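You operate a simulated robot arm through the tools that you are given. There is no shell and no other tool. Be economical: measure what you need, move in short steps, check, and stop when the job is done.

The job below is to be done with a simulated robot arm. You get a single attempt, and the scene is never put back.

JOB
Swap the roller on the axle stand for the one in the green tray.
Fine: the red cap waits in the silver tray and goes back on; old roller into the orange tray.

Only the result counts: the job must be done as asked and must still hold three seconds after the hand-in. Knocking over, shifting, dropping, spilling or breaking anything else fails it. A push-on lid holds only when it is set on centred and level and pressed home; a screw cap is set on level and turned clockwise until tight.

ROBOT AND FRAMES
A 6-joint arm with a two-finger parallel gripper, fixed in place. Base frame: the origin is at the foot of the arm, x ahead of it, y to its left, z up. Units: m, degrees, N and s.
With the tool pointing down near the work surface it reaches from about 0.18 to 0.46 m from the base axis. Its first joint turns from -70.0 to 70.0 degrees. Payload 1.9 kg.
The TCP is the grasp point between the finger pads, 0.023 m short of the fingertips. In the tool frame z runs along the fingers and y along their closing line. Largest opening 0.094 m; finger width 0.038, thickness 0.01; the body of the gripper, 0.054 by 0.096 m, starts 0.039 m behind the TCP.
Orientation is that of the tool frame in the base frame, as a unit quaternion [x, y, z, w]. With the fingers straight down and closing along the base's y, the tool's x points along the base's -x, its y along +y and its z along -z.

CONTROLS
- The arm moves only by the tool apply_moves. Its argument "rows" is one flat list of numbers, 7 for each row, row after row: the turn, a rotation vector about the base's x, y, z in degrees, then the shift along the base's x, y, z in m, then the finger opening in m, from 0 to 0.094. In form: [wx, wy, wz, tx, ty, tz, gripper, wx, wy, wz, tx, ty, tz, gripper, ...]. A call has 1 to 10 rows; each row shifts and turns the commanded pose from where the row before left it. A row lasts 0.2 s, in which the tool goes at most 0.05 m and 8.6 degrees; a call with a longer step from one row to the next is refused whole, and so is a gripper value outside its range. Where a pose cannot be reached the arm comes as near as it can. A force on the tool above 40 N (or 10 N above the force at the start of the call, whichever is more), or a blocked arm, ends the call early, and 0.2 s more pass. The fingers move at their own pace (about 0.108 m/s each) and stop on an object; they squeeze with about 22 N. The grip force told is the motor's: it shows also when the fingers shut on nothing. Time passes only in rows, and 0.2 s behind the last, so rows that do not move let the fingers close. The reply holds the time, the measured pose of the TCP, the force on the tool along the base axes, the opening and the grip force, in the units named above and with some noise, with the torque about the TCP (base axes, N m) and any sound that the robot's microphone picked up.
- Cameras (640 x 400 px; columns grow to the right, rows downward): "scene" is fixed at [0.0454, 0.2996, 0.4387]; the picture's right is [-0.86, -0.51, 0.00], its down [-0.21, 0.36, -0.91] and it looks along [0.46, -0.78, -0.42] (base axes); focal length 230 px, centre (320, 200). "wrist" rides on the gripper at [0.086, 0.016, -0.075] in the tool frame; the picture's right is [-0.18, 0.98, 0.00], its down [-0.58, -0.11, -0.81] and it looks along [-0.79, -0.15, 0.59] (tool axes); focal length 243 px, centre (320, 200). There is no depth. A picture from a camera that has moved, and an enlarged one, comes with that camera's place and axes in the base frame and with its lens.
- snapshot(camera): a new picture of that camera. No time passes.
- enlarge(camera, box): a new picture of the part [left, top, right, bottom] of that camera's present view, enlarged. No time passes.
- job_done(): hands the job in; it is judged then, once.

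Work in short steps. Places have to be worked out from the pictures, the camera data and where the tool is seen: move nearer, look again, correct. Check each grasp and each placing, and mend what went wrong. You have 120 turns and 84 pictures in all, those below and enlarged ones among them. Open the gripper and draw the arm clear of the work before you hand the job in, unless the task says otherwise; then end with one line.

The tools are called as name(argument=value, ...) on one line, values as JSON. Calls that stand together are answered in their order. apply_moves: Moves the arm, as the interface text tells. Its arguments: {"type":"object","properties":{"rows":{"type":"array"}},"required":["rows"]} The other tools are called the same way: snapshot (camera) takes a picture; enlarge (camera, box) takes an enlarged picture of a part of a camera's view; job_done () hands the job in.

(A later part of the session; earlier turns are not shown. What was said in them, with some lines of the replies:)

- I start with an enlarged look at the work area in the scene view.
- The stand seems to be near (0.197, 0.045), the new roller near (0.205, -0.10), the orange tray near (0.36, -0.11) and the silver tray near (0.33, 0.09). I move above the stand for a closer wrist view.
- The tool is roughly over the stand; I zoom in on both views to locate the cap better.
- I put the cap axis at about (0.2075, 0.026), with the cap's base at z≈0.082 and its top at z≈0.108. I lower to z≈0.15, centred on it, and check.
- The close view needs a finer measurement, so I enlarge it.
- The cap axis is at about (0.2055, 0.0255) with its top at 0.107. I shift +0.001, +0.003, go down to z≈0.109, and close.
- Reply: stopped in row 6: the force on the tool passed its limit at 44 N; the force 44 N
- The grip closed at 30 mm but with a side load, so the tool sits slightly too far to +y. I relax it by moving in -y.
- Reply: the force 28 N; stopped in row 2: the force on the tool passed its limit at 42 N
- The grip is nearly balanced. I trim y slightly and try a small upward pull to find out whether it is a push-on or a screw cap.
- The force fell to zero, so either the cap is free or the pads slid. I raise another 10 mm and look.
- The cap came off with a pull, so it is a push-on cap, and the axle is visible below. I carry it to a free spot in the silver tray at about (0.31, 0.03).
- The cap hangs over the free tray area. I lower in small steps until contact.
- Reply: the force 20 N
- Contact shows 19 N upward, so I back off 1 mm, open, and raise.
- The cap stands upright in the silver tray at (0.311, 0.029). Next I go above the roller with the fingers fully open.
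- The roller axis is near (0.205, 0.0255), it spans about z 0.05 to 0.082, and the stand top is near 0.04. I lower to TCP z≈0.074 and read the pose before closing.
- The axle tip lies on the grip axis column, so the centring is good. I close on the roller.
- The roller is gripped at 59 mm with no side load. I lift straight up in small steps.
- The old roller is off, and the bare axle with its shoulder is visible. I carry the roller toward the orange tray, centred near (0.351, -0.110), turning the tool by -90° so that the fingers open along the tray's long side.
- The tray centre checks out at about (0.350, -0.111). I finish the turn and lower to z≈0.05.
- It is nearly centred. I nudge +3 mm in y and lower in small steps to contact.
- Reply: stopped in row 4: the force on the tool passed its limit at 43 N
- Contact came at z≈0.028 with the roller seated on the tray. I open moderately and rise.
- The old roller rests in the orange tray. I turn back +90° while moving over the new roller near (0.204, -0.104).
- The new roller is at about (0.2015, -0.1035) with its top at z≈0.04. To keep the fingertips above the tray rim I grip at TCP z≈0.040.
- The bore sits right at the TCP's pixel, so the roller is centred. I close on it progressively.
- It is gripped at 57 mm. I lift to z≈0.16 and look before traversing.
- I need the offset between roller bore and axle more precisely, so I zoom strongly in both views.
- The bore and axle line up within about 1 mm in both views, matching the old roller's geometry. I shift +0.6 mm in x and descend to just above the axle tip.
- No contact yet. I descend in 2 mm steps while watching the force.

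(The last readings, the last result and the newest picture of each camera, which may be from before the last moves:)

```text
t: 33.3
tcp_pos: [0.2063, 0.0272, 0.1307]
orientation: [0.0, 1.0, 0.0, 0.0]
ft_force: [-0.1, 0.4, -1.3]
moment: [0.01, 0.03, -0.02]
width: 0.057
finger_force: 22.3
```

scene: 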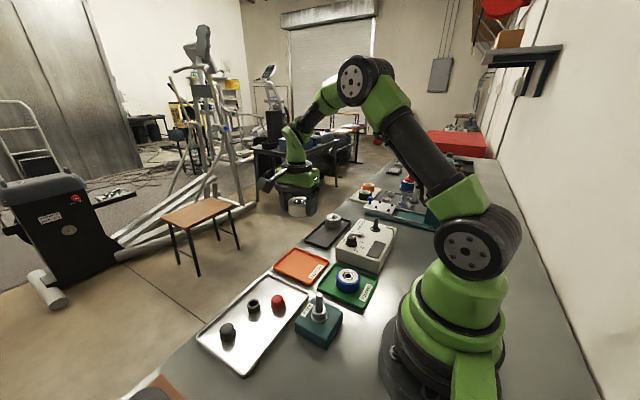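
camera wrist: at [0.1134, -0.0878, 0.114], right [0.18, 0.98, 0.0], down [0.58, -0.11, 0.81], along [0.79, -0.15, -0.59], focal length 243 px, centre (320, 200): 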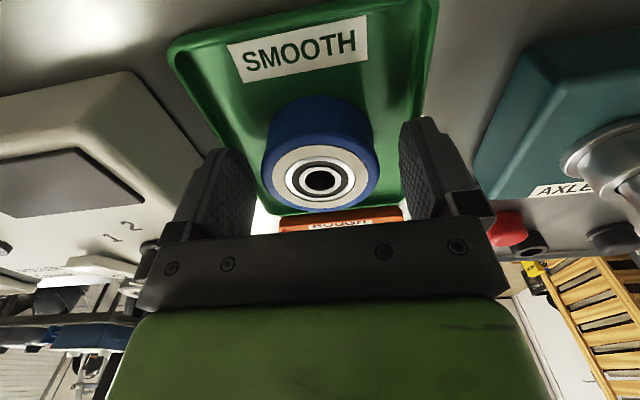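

apply_moves(rows=[0, 0, 0, 0, 0, -0.002, 0.0, 0, 0, 0, 0, 0, -0.002, 0.0, 0, 0, 0, 0, 0, -0.001, 0.0, 0, 0, 0, 0, 0, -0.001, 0.0, 0, 0, 0, 0, 0, 0, 0.0])

enlarge(camera="wrist", box=[270, 100, 370, 220])

```text
t: 34.5
tcp_pos: [0.2051, 0.027, 0.1249]
orientation: [-0.001, 1.0, 0.0, 0.0]
ft_force: [-0.4, -0.3, -0.9]
moment: [-0.01, -0.02, 0.01]
width: 0.0569
finger_force: 21.9
```

```text
3.33 times, centred on (320, 160) of wrist
camera zoom: at [0.1185, 0.043, 0.1986], right [0.18, 0.98, 0.0], down [0.58, -0.11, 0.81], along [0.79, -0.15, -0.59], focal length 809 px, centre (320, 333)
```

zoom: 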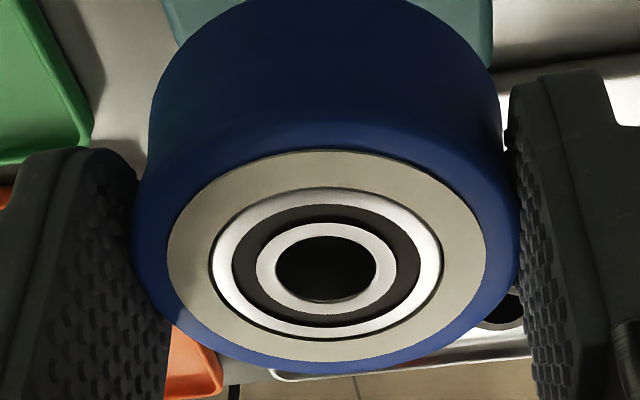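

Still no contact, so the axle may already be entering the bore. I continue.

apply_moves(rows=[0, 0, 0, 0, 0, -0.002, 0.0, 0, 0, 0, 0, 0, -0.002, 0.0, 0, 0, 0, 0, 0, -0.002, 0.0, 0, 0, 0, 0, 0, -0.002, 0.0, 0, 0, 0, 0, 0, 0, 0.0])

enlarge(camera="scene", box=[295, 265, 345, 325])

enlarge(camera="wrist", box=[290, 140, 360, 210])

```text
t: 35.7
tcp_pos: [0.2053, 0.0262, 0.1159]
orientation: [0.0, 1.0, 0.0, -0.001]
ft_force: [-0.7, -0.9, -1.5]
moment: [0.0, -0.03, 0.0]
width: 0.0571
finger_force: 22.0
```

```text
6.67 times, centred on (320, 295) of scene
camera zoom: at [0.0454, 0.2996, 0.4387], right [-0.86, -0.51, 0.0], down [-0.21, 0.36, -0.91], along [0.46, -0.78, -0.42], focal length 1530 px, centre (320, -433)
```

zoom: 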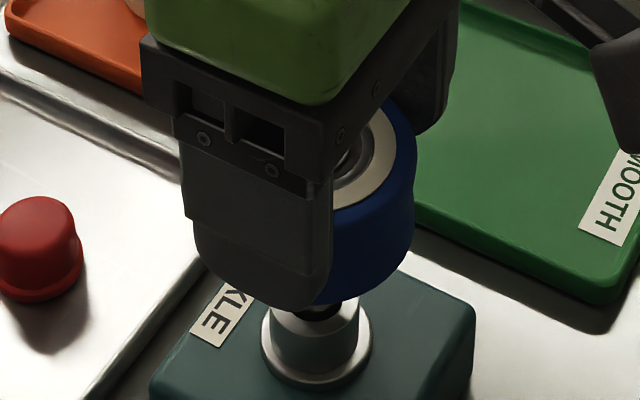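

```text
5.71 times, centred on (325, 175) of wrist
camera zoom: at [0.1186, 0.0427, 0.1912], right [0.18, 0.98, 0.0], down [0.58, -0.11, 0.81], along [0.79, -0.15, -0.59], focal length 1386 px, centre (291, 343)
```

zoom: 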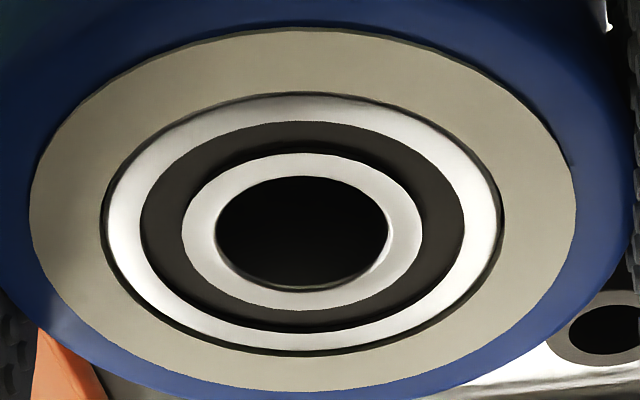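

The rod is inside the bore with no side load. I continue down to the expected seat at about z 0.085.

apply_moves(rows=[0, 0, 0, 0, 0, -0.005, 0.0, 0, 0, 0, 0, 0, -0.005, 0.0, 0, 0, 0, 0, 0, -0.005, 0.0, 0, 0, 0, 0, 0, -0.005, 0.0, 0, 0, 0, 0, 0, -0.004, 0.0, 0, 0, 0, 0, 0, 0, 0.0])

```text
t: 37.1
tcp_pos: [0.2073, 0.0264, 0.0919]
orientation: [0.0, 1.0, 0.0, -0.001]
ft_force: [-8.1, -4.6, 2.5]
moment: [-0.04, 0.08, -0.01]
width: 0.0569
finger_force: 22.1
```

Small side forces show the tool slightly too far to +x and +y. I trim and continue in 1–2 mm steps.

apply_moves(rows=[0, 0, 0, -0.0005, -0.0003, 0, 0.0, 0, 0, 0, 0, 0, -0.002, 0.0, 0, 0, 0, 0, 0, -0.002, 0.0, 0, 0, 0, 0, 0, -0.001, 0.0, 0, 0, 0, 0, 0, 0, 0.0])

enlarge(camera="scene", box=[295, 265, 345, 325])

enlarge(camera="wrist", box=[270, 80, 370, 220])

```text
t: 38.3
tcp_pos: [0.2063, 0.025, 0.0875]
orientation: [0.0, 1.0, 0.0, 0.0]
ft_force: [0.0, -0.2, -1.9]
moment: [-0.01, 0.0, 0.01]
width: 0.0569
finger_force: 22.4
```

```text
6.67 times, centred on (320, 295) of scene
camera zoom: at [0.0454, 0.2996, 0.4387], right [-0.86, -0.51, 0.0], down [-0.21, 0.36, -0.91], along [0.46, -0.78, -0.42], focal length 1530 px, centre (320, -433)
```

zoom: 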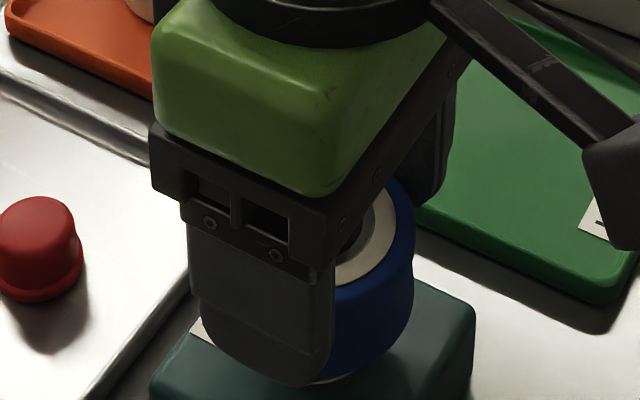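

```text
2.86 times, centred on (320, 150) of wrist
camera zoom: at [0.1185, 0.0416, 0.1613], right [0.18, 0.98, 0.0], down [0.58, -0.11, 0.81], along [0.79, -0.15, -0.59], focal length 693 px, centre (320, 343)
```

zoom: 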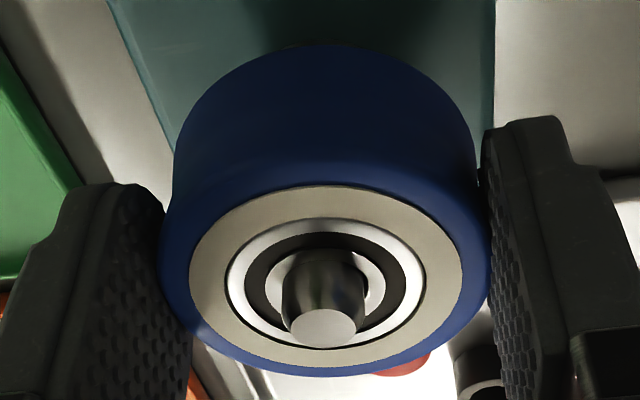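

The rod is through the bore. I press down gently to the seat.

apply_moves(rows=[0, 0, 0, 0, 0, -0.001, 0.0, 0, 0, 0, 0, 0, -0.001, 0.0, 0, 0, 0, 0, 0, -0.001, 0.0, 0, 0, 0, 0, 0, 0, 0.0])

```text
t: 39.3
tcp_pos: [0.2045, 0.0241, 0.0844]
orientation: [-0.001, 1.0, 0.0, 0.002]
ft_force: [-2.3, 9.3, 38.4]
moment: [0.41, -0.21, 0.07]
width: 0.0568
finger_force: 22.4
```

It is seated, with 38 N upward. I relieve it, open, and rise.

apply_moves(rows=[0, 0, 0, 0, 0, 0.0008, 0.0, 0, 0, 0, 0, 0, 0, 0.094, 0, 0, 0, 0, 0, 0, 0.094, 0, 0, 0, 0, 0, 0, 0.094, 0, 0, 0, 0, 0, 0.03, 0.094, 0, 0, 0, 0, 0, 0.04, 0.094, 0, 0, 0, 0, 0, 0, 0.094])

enlarge(camera="scene", box=[290, 275, 350, 355])

enlarge(camera="wrist", box=[220, 0, 420, 200])

```text
t: 40.9
tcp_pos: [0.2049, 0.025, 0.1571]
orientation: [-0.001, 1.0, 0.0, 0.0]
ft_force: [0.4, 0.1, -0.1]
moment: [0.01, 0.01, 0.0]
width: 0.0939
finger_force: 0.1
```

```text
5.00 times, centred on (320, 315) of scene
camera zoom: at [0.0454, 0.2996, 0.4387], right [-0.86, -0.51, 0.0], down [-0.21, 0.36, -0.91], along [0.46, -0.78, -0.42], focal length 1147 px, centre (320, -375)
```

zoom: 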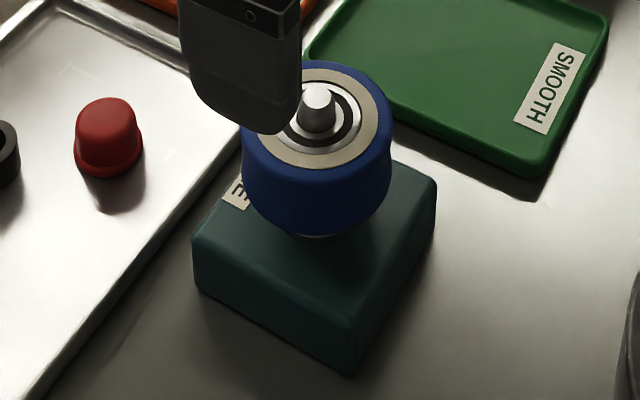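

```text
2.00 times, centred on (320, 100) of wrist
camera zoom: at [0.1192, 0.041, 0.231], right [0.18, 0.98, 0.0], down [0.58, -0.11, 0.81], along [0.79, -0.15, -0.59], focal length 485 px, centre (320, 400)
```

zoom: 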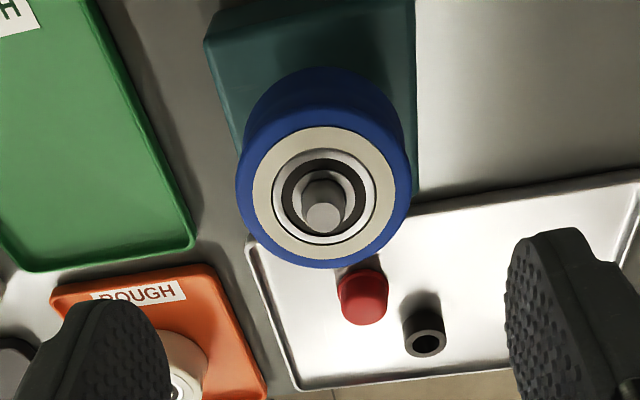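

The new roller sits at the same height as the old one, with the axle protruding centrally. Next I return to the cap with exactly the offset I used when placing it.

apply_moves(rows=[0, 0, 0, 0.036, 0.0018, 0, 0.06, 0, 0, 0, 0.035, 0.0015, 0, 0.05, 0, 0, 0, 0.035, 0.0015, 0, 0.05, 0, 0, 0, 0, 0, -0.04, 0.05, 0, 0, 0, 0, 0, -0.04, 0.05, 0, 0, 0, 0, 0, 0, 0.05])

enlarge(camera="wrist", box=[220, 50, 420, 250])

```text
t: 42.3
tcp_pos: [0.3111, 0.0314, 0.0763]
orientation: [0.001, 1.0, 0.0, 0.001]
ft_force: [0.3, -0.1, 1.4]
moment: [0.01, -0.02, 0.01]
width: 0.05
finger_force: 0.1
```

```text
2.00 times, centred on (320, 150) of wrist
camera zoom: at [0.2241, 0.0469, 0.1494], right [0.18, 0.98, 0.0], down [0.58, -0.11, 0.81], along [0.79, -0.15, -0.59], focal length 485 px, centre (320, 300)
```

zoom: 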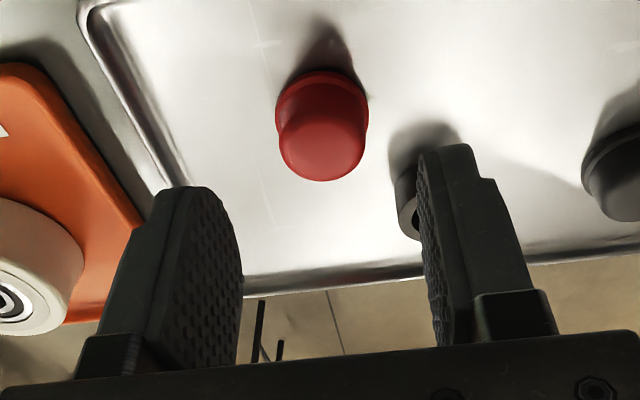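

The cap is centred below. I descend to z≈0.031 and close progressively.

apply_moves(rows=[0, 0, 0, 0, 0, -0.025, 0.05, 0, 0, 0, 0, 0, -0.015, 0.05, 0, 0, 0, 0, 0, -0.005, 0.05, 0, 0, 0, 0, 0, 0, 0.04, 0, 0, 0, 0, 0, 0, 0.034, 0, 0, 0, 0, 0, 0, 0.029, 0, 0, 0, 0, 0, 0, 0.02, 0, 0, 0, 0, 0, 0, 0.0])

enlarge(camera="wrist", box=[220, 50, 420, 250])

```text
t: 44.1
tcp_pos: [0.3119, 0.031, 0.0305]
orientation: [-0.001, 1.0, 0.0, 0.0]
ft_force: [-0.2, 0.3, 0.4]
moment: [-0.04, 0.03, 0.02]
width: 0.029
finger_force: 21.8
```

```text
2.00 times, centred on (320, 150) of wrist
camera zoom: at [0.2247, 0.0471, 0.1052], right [0.18, 0.98, 0.0], down [0.58, -0.11, 0.81], along [0.79, -0.15, -0.59], focal length 485 px, centre (320, 300)
```

zoom: 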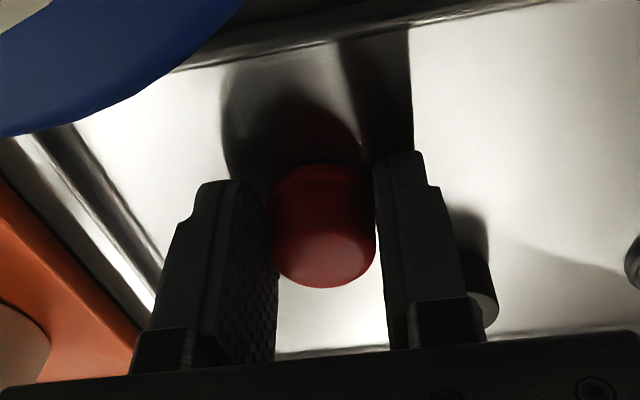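

The cap is gripped at 29 mm, level. I lift and return above the axle.

apply_moves(rows=[0, 0, 0, 0, 0, 0.02, 0.0, 0, 0, 0, 0, 0, 0.04, 0.0, 0, 0, 0, 0, 0, 0.04, 0.0, 0, 0, 0, 0, 0, 0.03, 0.0, 0, 0, 0, -0.036, -0.0018, 0, 0.0, 0, 0, 0, -0.035, -0.0015, 0, 0.0, 0, 0, 0, -0.035, -0.0015, 0, 0.0, 0, 0, 0, 0, 0, -0.02, 0.0, 0, 0, 0, 0, 0, 0, 0.0])

enlarge(camera="wrist", box=[220, 50, 420, 250])

enlarge(camera="scene", box=[290, 255, 350, 335])

```text
t: 46.1
tcp_pos: [0.2065, 0.0241, 0.1421]
orientation: [0.0, 1.0, 0.0, 0.001]
ft_force: [-0.5, -0.8, 0.1]
moment: [0.01, -0.02, 0.02]
width: 0.0289
finger_force: 22.0
```

```text
2.00 times, centred on (320, 150) of wrist
camera zoom: at [0.1196, 0.0407, 0.2169], right [0.18, 0.98, 0.0], down [0.58, -0.11, 0.81], along [0.79, -0.15, -0.59], focal length 485 px, centre (320, 300)
```

zoom: 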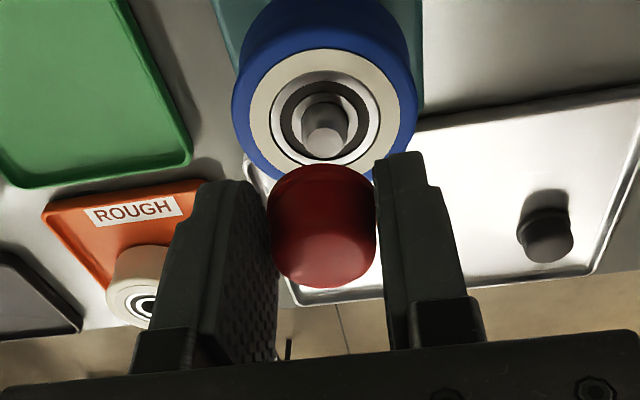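

```text
5.00 times, centred on (320, 295) of scene
camera zoom: at [0.0454, 0.2996, 0.4387], right [-0.86, -0.51, 0.0], down [-0.21, 0.36, -0.91], along [0.46, -0.78, -0.42], focal length 1147 px, centre (320, -275)
```

zoom: 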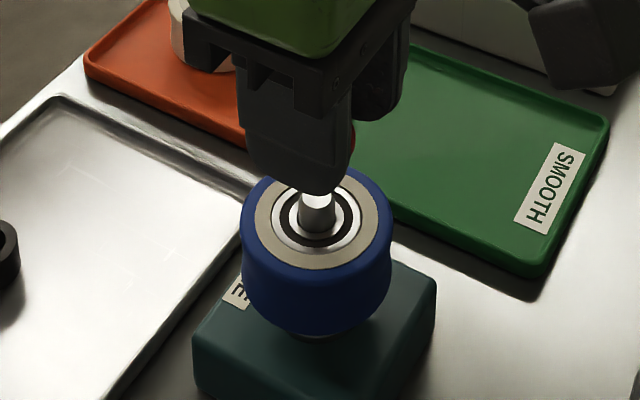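

The cap lines up with the axle tip. I descend in steps while watching the forces.

apply_moves(rows=[0, 0, 0, 0, 0, -0.01, 0.0, 0, 0, 0, 0, 0, -0.005, 0.0, 0, 0, 0, 0, 0, -0.004, 0.0, 0, 0, 0, 0, 0, -0.003, 0.0, 0, 0, 0, 0, 0, 0, 0.0])

enlarge(camera="wrist", box=[270, 80, 370, 210])

```text
t: 47.3
tcp_pos: [0.2069, 0.024, 0.1182]
orientation: [-0.001, 1.0, 0.001, 0.0]
ft_force: [0.4, -0.4, 0.3]
moment: [-0.02, -0.02, 0.01]
width: 0.0294
finger_force: 22.4
```

```text
3.08 times, centred on (320, 145) of wrist
camera zoom: at [0.1193, 0.0405, 0.1927], right [0.18, 0.98, 0.0], down [0.58, -0.11, 0.81], along [0.79, -0.15, -0.59], focal length 746 px, centre (320, 369)
```

zoom: 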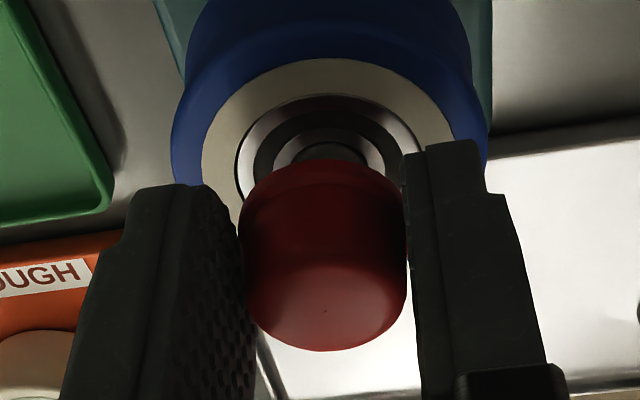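

The rod enters the cap without load. I continue in 1 mm steps.

apply_moves(rows=[0, 0, 0, 0, 0, -0.002, 0.0, 0, 0, 0, 0, 0, -0.002, 0.0, 0, 0, 0, 0, 0, -0.001, 0.0, 0, 0, 0, 0, 0, -0.001, 0.0, 0, 0, 0, 0, 0, 0, 0.0])

```text
t: 48.5
tcp_pos: [0.2049, 0.025, 0.1134]
orientation: [0.0, 1.0, 0.001, -0.001]
ft_force: [-0.1, 0.6, 0.2]
moment: [-0.01, 0.0, -0.01]
width: 0.0291
finger_force: 21.7
```

apply_moves(rows=[0, 0, 0, 0, 0, -0.001, 0.0, 0, 0, 0, 0, 0, -0.001, 0.0, 0, 0, 0, 0, 0, -0.001, 0.0, 0, 0, 0, 0, 0, -0.001, 0.0, 0, 0, 0, 0, 0, 0, 0.0])

enlarge(camera="wrist", box=[270, 80, 370, 210])

```text
t: 49.7
tcp_pos: [0.2048, 0.0246, 0.1095]
orientation: [-0.001, 1.0, 0.0, 0.0]
ft_force: [0.3, -0.2, -0.2]
moment: [0.01, 0.03, 0.02]
width: 0.029
finger_force: 22.4
```

```text
3.08 times, centred on (320, 145) of wrist
camera zoom: at [0.1181, 0.0418, 0.1834], right [0.18, 0.98, 0.0], down [0.58, -0.11, 0.81], along [0.79, -0.15, -0.59], focal length 746 px, centre (320, 369)
```

zoom: 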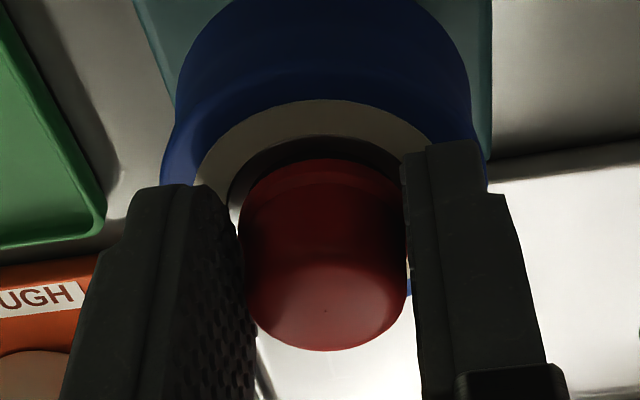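

Still no force. I continue 1 mm at a time.

apply_moves(rows=[0, 0, 0, 0, 0, -0.001, 0.0, 0, 0, 0, 0, 0, -0.001, 0.0, 0, 0, 0, 0, 0, 0, 0.0])

```text
t: 50.5
tcp_pos: [0.2047, 0.0252, 0.1072]
orientation: [-0.001, 1.0, 0.001, 0.001]
ft_force: [-3.8, 10.8, 20.5]
moment: [0.19, -0.02, 0.06]
width: 0.0293
finger_force: 22.3
```

Contact is now at 20 N. I press a little more while still holding the cap.

apply_moves(rows=[0, 0, 0, 0, 0, -0.0007, 0.0, 0, 0, 0, 0, 0, 0, 0.0, 0, 0, 0, 0, 0, 0, 0.0])

enlarge(camera="wrist", box=[270, 80, 370, 210])

```text
t: 51.3
tcp_pos: [0.2064, 0.0252, 0.1062]
orientation: [0.0, 1.0, 0.0, 0.001]
ft_force: [4.7, -16.1, 14.5]
moment: [-0.3, -0.1, -0.01]
width: 0.0295
finger_force: 22.6
```

```text
3.08 times, centred on (320, 145) of wrist
camera zoom: at [0.1185, 0.0416, 0.1803], right [0.18, 0.98, 0.0], down [0.58, -0.11, 0.81], along [0.79, -0.15, -0.59], focal length 746 px, centre (320, 369)
```

zoom: 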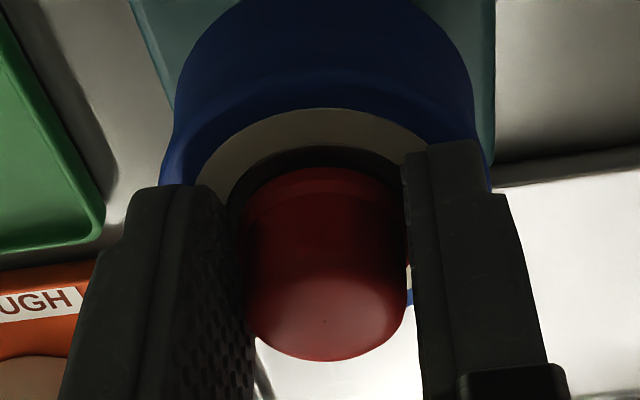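

The cap slid up slightly in the grip, so it needs pressing from above. I release, rise, and inspect.

apply_moves(rows=[0, 0, 0, 0, 0, 0, 0.04, 0, 0, 0, 0, 0, 0, 0.05, 0, 0, 0, 0, 0, 0.0, 0.05, 0, 0, 0, 0, 0, 0.02, 0.05, 0, 0, 0, 0, 0, 0.03, 0.05, 0, 0, 0, 0, 0, 0, 0.05])

enlarge(camera="wrist", box=[260, 20, 400, 160])

enlarge(camera="scene", box=[290, 275, 350, 355])

```text
t: 52.7
tcp_pos: [0.2054, 0.0248, 0.1567]
orientation: [0.0, 1.0, 0.0, -0.001]
ft_force: [0.9, 1.2, -0.6]
moment: [0.05, 0.0, -0.01]
width: 0.0501
finger_force: 0.0
```

```text
2.86 times, centred on (330, 90) of wrist
camera zoom: at [0.1175, 0.0413, 0.231], right [0.18, 0.98, 0.0], down [0.58, -0.11, 0.81], along [0.79, -0.15, -0.59], focal length 693 px, centre (291, 514)
```

zoom: 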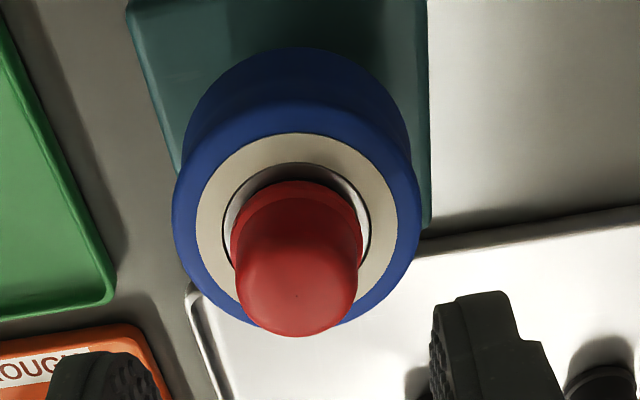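

```text
5.00 times, centred on (320, 315) of scene
camera zoom: at [0.0454, 0.2996, 0.4387], right [-0.86, -0.51, 0.0], down [-0.21, 0.36, -0.91], along [0.46, -0.78, -0.42], focal length 1147 px, centre (320, -375)
```

zoom: 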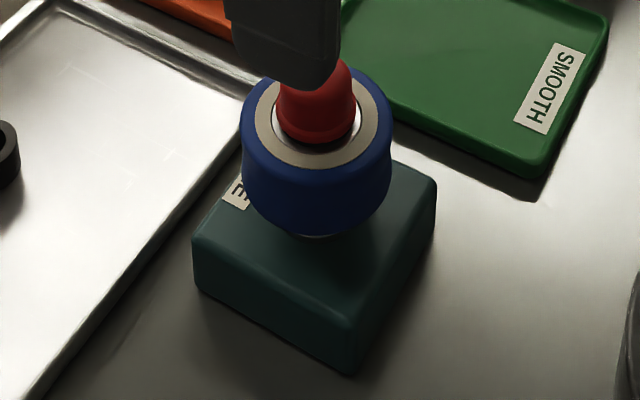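

The cap sits level and almost at its original height. I close the fingers and press on its top with the fingertips (contact expected at z≈0.130).

apply_moves(rows=[0, 0, 0, 0, 0, 0, 0.0, 0, 0, 0, 0, 0, 0, 0.0, 0, 0, 0, 0, 0, -0.015, 0.0, 0, 0, 0, 0, 0, -0.006, 0.0, 0, 0, 0, 0, 0, -0.002, 0.0, 0, 0, 0, 0, 0, -0.002, 0.0, 0, 0, 0, 0, 0, -0.001, 0.0, 0, 0, 0, 0, 0, -0.001, 0.0, 0, 0, 0, 0, 0, 0, 0.0])

```text
t: 54.7
tcp_pos: [0.2033, 0.0255, 0.128]
orientation: [-0.001, 1.0, 0.0, 0.0]
ft_force: [0.9, 0.6, 0.3]
moment: [0.0, -0.03, -0.01]
width: 0.0001
finger_force: 21.9
```

apply_moves(rows=[0, 0, 0, 0, 0, -0.001, 0.0, 0, 0, 0, 0, 0, -0.001, 0.0, 0, 0, 0, 0, 0, 0, 0.0])

```text
t: 55.5
tcp_pos: [0.2046, 0.0251, 0.1255]
orientation: [-0.001, 1.0, 0.0, 0.0]
ft_force: [-1.0, -0.1, 0.1]
moment: [0.0, -0.01, 0.01]
width: 0.0
finger_force: 22.2
```

No contact yet, so I look.

enlarge(camera="wrist", box=[260, 60, 400, 200])

enlarge(camera="scene", box=[290, 275, 350, 355])

```text
2.86 times, centred on (330, 130) of wrist
camera zoom: at [0.1177, 0.0417, 0.2006], right [0.18, 0.98, 0.0], down [0.58, -0.11, 0.81], along [0.79, -0.15, -0.59], focal length 693 px, centre (291, 400)
```

zoom: 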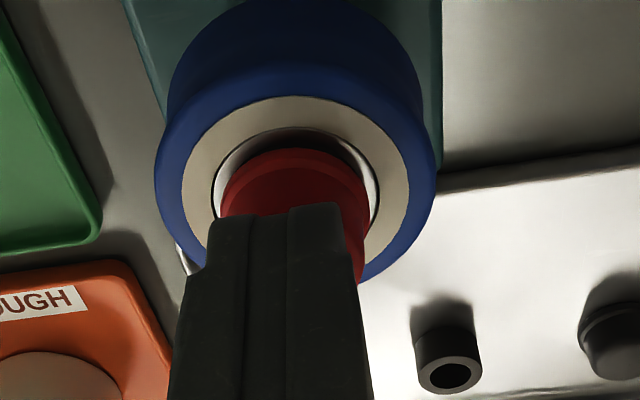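

```text
5.00 times, centred on (320, 315) of scene
camera zoom: at [0.0454, 0.2996, 0.4387], right [-0.86, -0.51, 0.0], down [-0.21, 0.36, -0.91], along [0.46, -0.78, -0.42], focal length 1147 px, centre (320, -375)
```

zoom: 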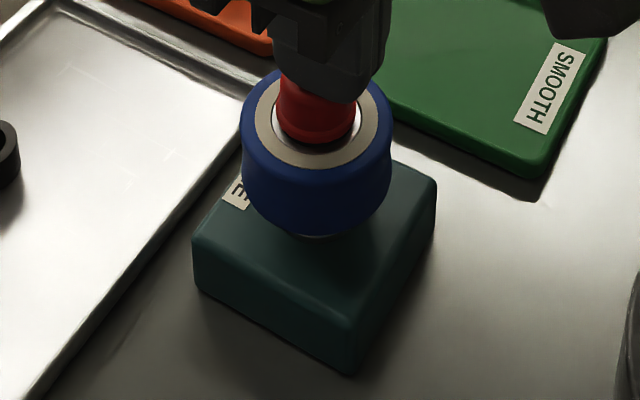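

The fingertips are just above the cap centre. I keep going down slowly.

apply_moves(rows=[0, 0, 0, 0, 0, -0.001, 0.0, 0, 0, 0, 0, 0, -0.001, 0.0, 0, 0, 0, 0, 0, -0.001, 0.0, 0, 0, 0, 0, 0, 0, 0.0])

```text
t: 56.1
tcp_pos: [0.2054, 0.0246, 0.1258]
orientation: [0.001, 1.0, 0.0, -0.001]
ft_force: [-2.6, -0.5, 15.3]
moment: [-0.01, -0.02, 0.02]
width: 0.0003
finger_force: 21.7
stopped in row 3: the force on the tool passed its limit at 48 N (the readings are from after the stop); the commanded pose is now the measured one
```

I pressed to 48 N and got a firm stop. I press once more to confirm it no longer moves.

apply_moves(rows=[0, 0, 0, 0, 0, -0.0005, 0.0, 0, 0, 0, 0, 0, -0.0005, 0.0, 0, 0, 0, 0, 0, 0, 0.0])

```text
t: 56.5
tcp_pos: [0.2052, 0.0246, 0.1257]
orientation: [0.0, 1.0, 0.0, 0.0]
ft_force: [-4.0, 0.6, 15.0]
moment: [-0.02, -0.01, 0.01]
width: 0.0001
finger_force: 21.6
stopped in row 1: the force on the tool passed its limit at 47 N (the readings are from after the stop); the commanded pose is now the measured one
```

It is rigid at 47 N with no movement. I rise away and inspect the result.

apply_moves(rows=[0, 0, 0, 0, 0, 0.02, 0.0, 0, 0, 0, 0, 0, 0.04, 0.03, 0, 0, 0, 0.03, -0.03, 0.03, 0.06, 0, 0, 0, 0.03, -0.03, 0.02, 0.08, 0, 0, 0, 0.03, -0.03, 0.02, 0.08, 0, 0, 0, 0, 0, 0, 0.08])

enlarge(camera="scene", box=[290, 275, 350, 355])

enlarge(camera="scene", box=[190, 250, 390, 380])

```text
refused: row 3 steps farther than a row can; nothing moved
```

```text
5.00 times, centred on (320, 315) of scene
camera zoom: at [0.0453, 0.2996, 0.4388], right [-0.86, -0.51, 0.0], down [-0.21, 0.36, -0.91], along [0.46, -0.78, -0.42], focal length 1147 px, centre (320, -375)
```

zoom: 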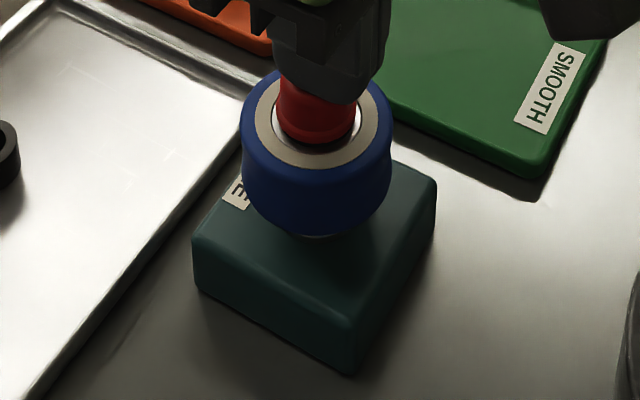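

```text
3.08 times, centred on (290, 315) of scene
camera zoom: at [0.0453, 0.2996, 0.4388], right [-0.86, -0.51, 0.0], down [-0.21, 0.36, -0.91], along [0.46, -0.78, -0.42], focal length 706 px, centre (412, -154)
```

zoom: 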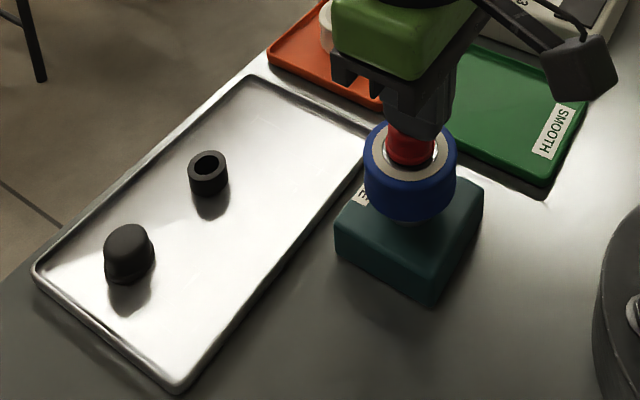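

The retreat was refused because one step was too long; I repeat it with smaller steps.

apply_moves(rows=[0, 0, 0, 0, 0, 0.02, 0.0, 0, 0, 0, 0, 0, 0.04, 0.03, 0, 0, 0, 0, 0, 0.04, 0.06, 0, 0, 0, 0.03, -0.02, 0.02, 0.08, 0, 0, 0, 0.03, -0.02, 0.02, 0.08, 0, 0, 0, 0.03, -0.02, 0.0, 0.08, 0, 0, 0, 0, 0, 0, 0.08])

enlarge(camera="scene", box=[290, 275, 350, 355])

enlarge(camera="scene", box=[190, 230, 400, 380])

```text
t: 58.1
tcp_pos: [0.2984, -0.0354, 0.2696]
orientation: [0.001, 1.0, 0.001, -0.001]
ft_force: [-0.5, 0.1, 0.5]
moment: [-0.02, 0.0, -0.03]
width: 0.0801
finger_force: 0.1
```

```text
5.00 times, centred on (320, 315) of scene
camera zoom: at [0.0454, 0.2996, 0.4387], right [-0.86, -0.51, 0.0], down [-0.21, 0.36, -0.91], along [0.46, -0.78, -0.42], focal length 1147 px, centre (320, -375)
```

zoom: 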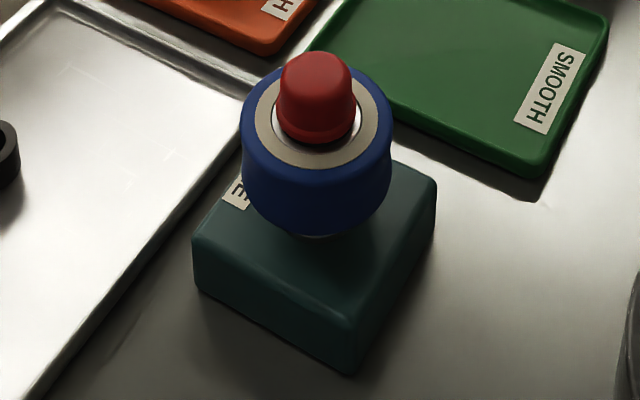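

```text
2.67 times, centred on (295, 305) of scene
camera zoom: at [0.0454, 0.2996, 0.4387], right [-0.86, -0.51, 0.0], down [-0.21, 0.36, -0.91], along [0.46, -0.78, -0.42], focal length 612 px, centre (387, -80)
```

zoom: 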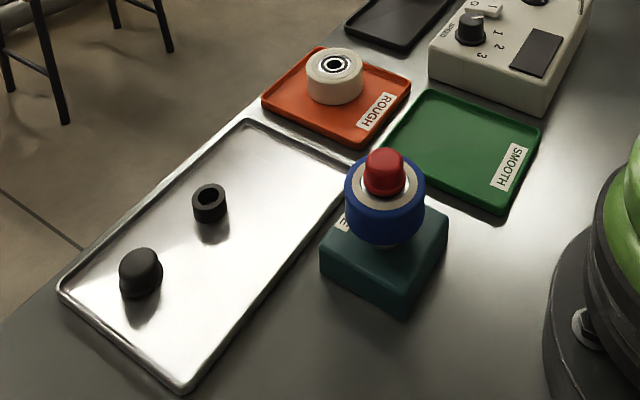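

The cap is at exactly its original height and level, the new roller is seated, the old one is in the orange tray, and the arm is clear, so I hand the job in.

job_done()

```text
The job is handed in.
```

The new roller from the green tray is on the axle stand with the red cap pressed back on, the old roller is in the orange tray, and the job is handed in.
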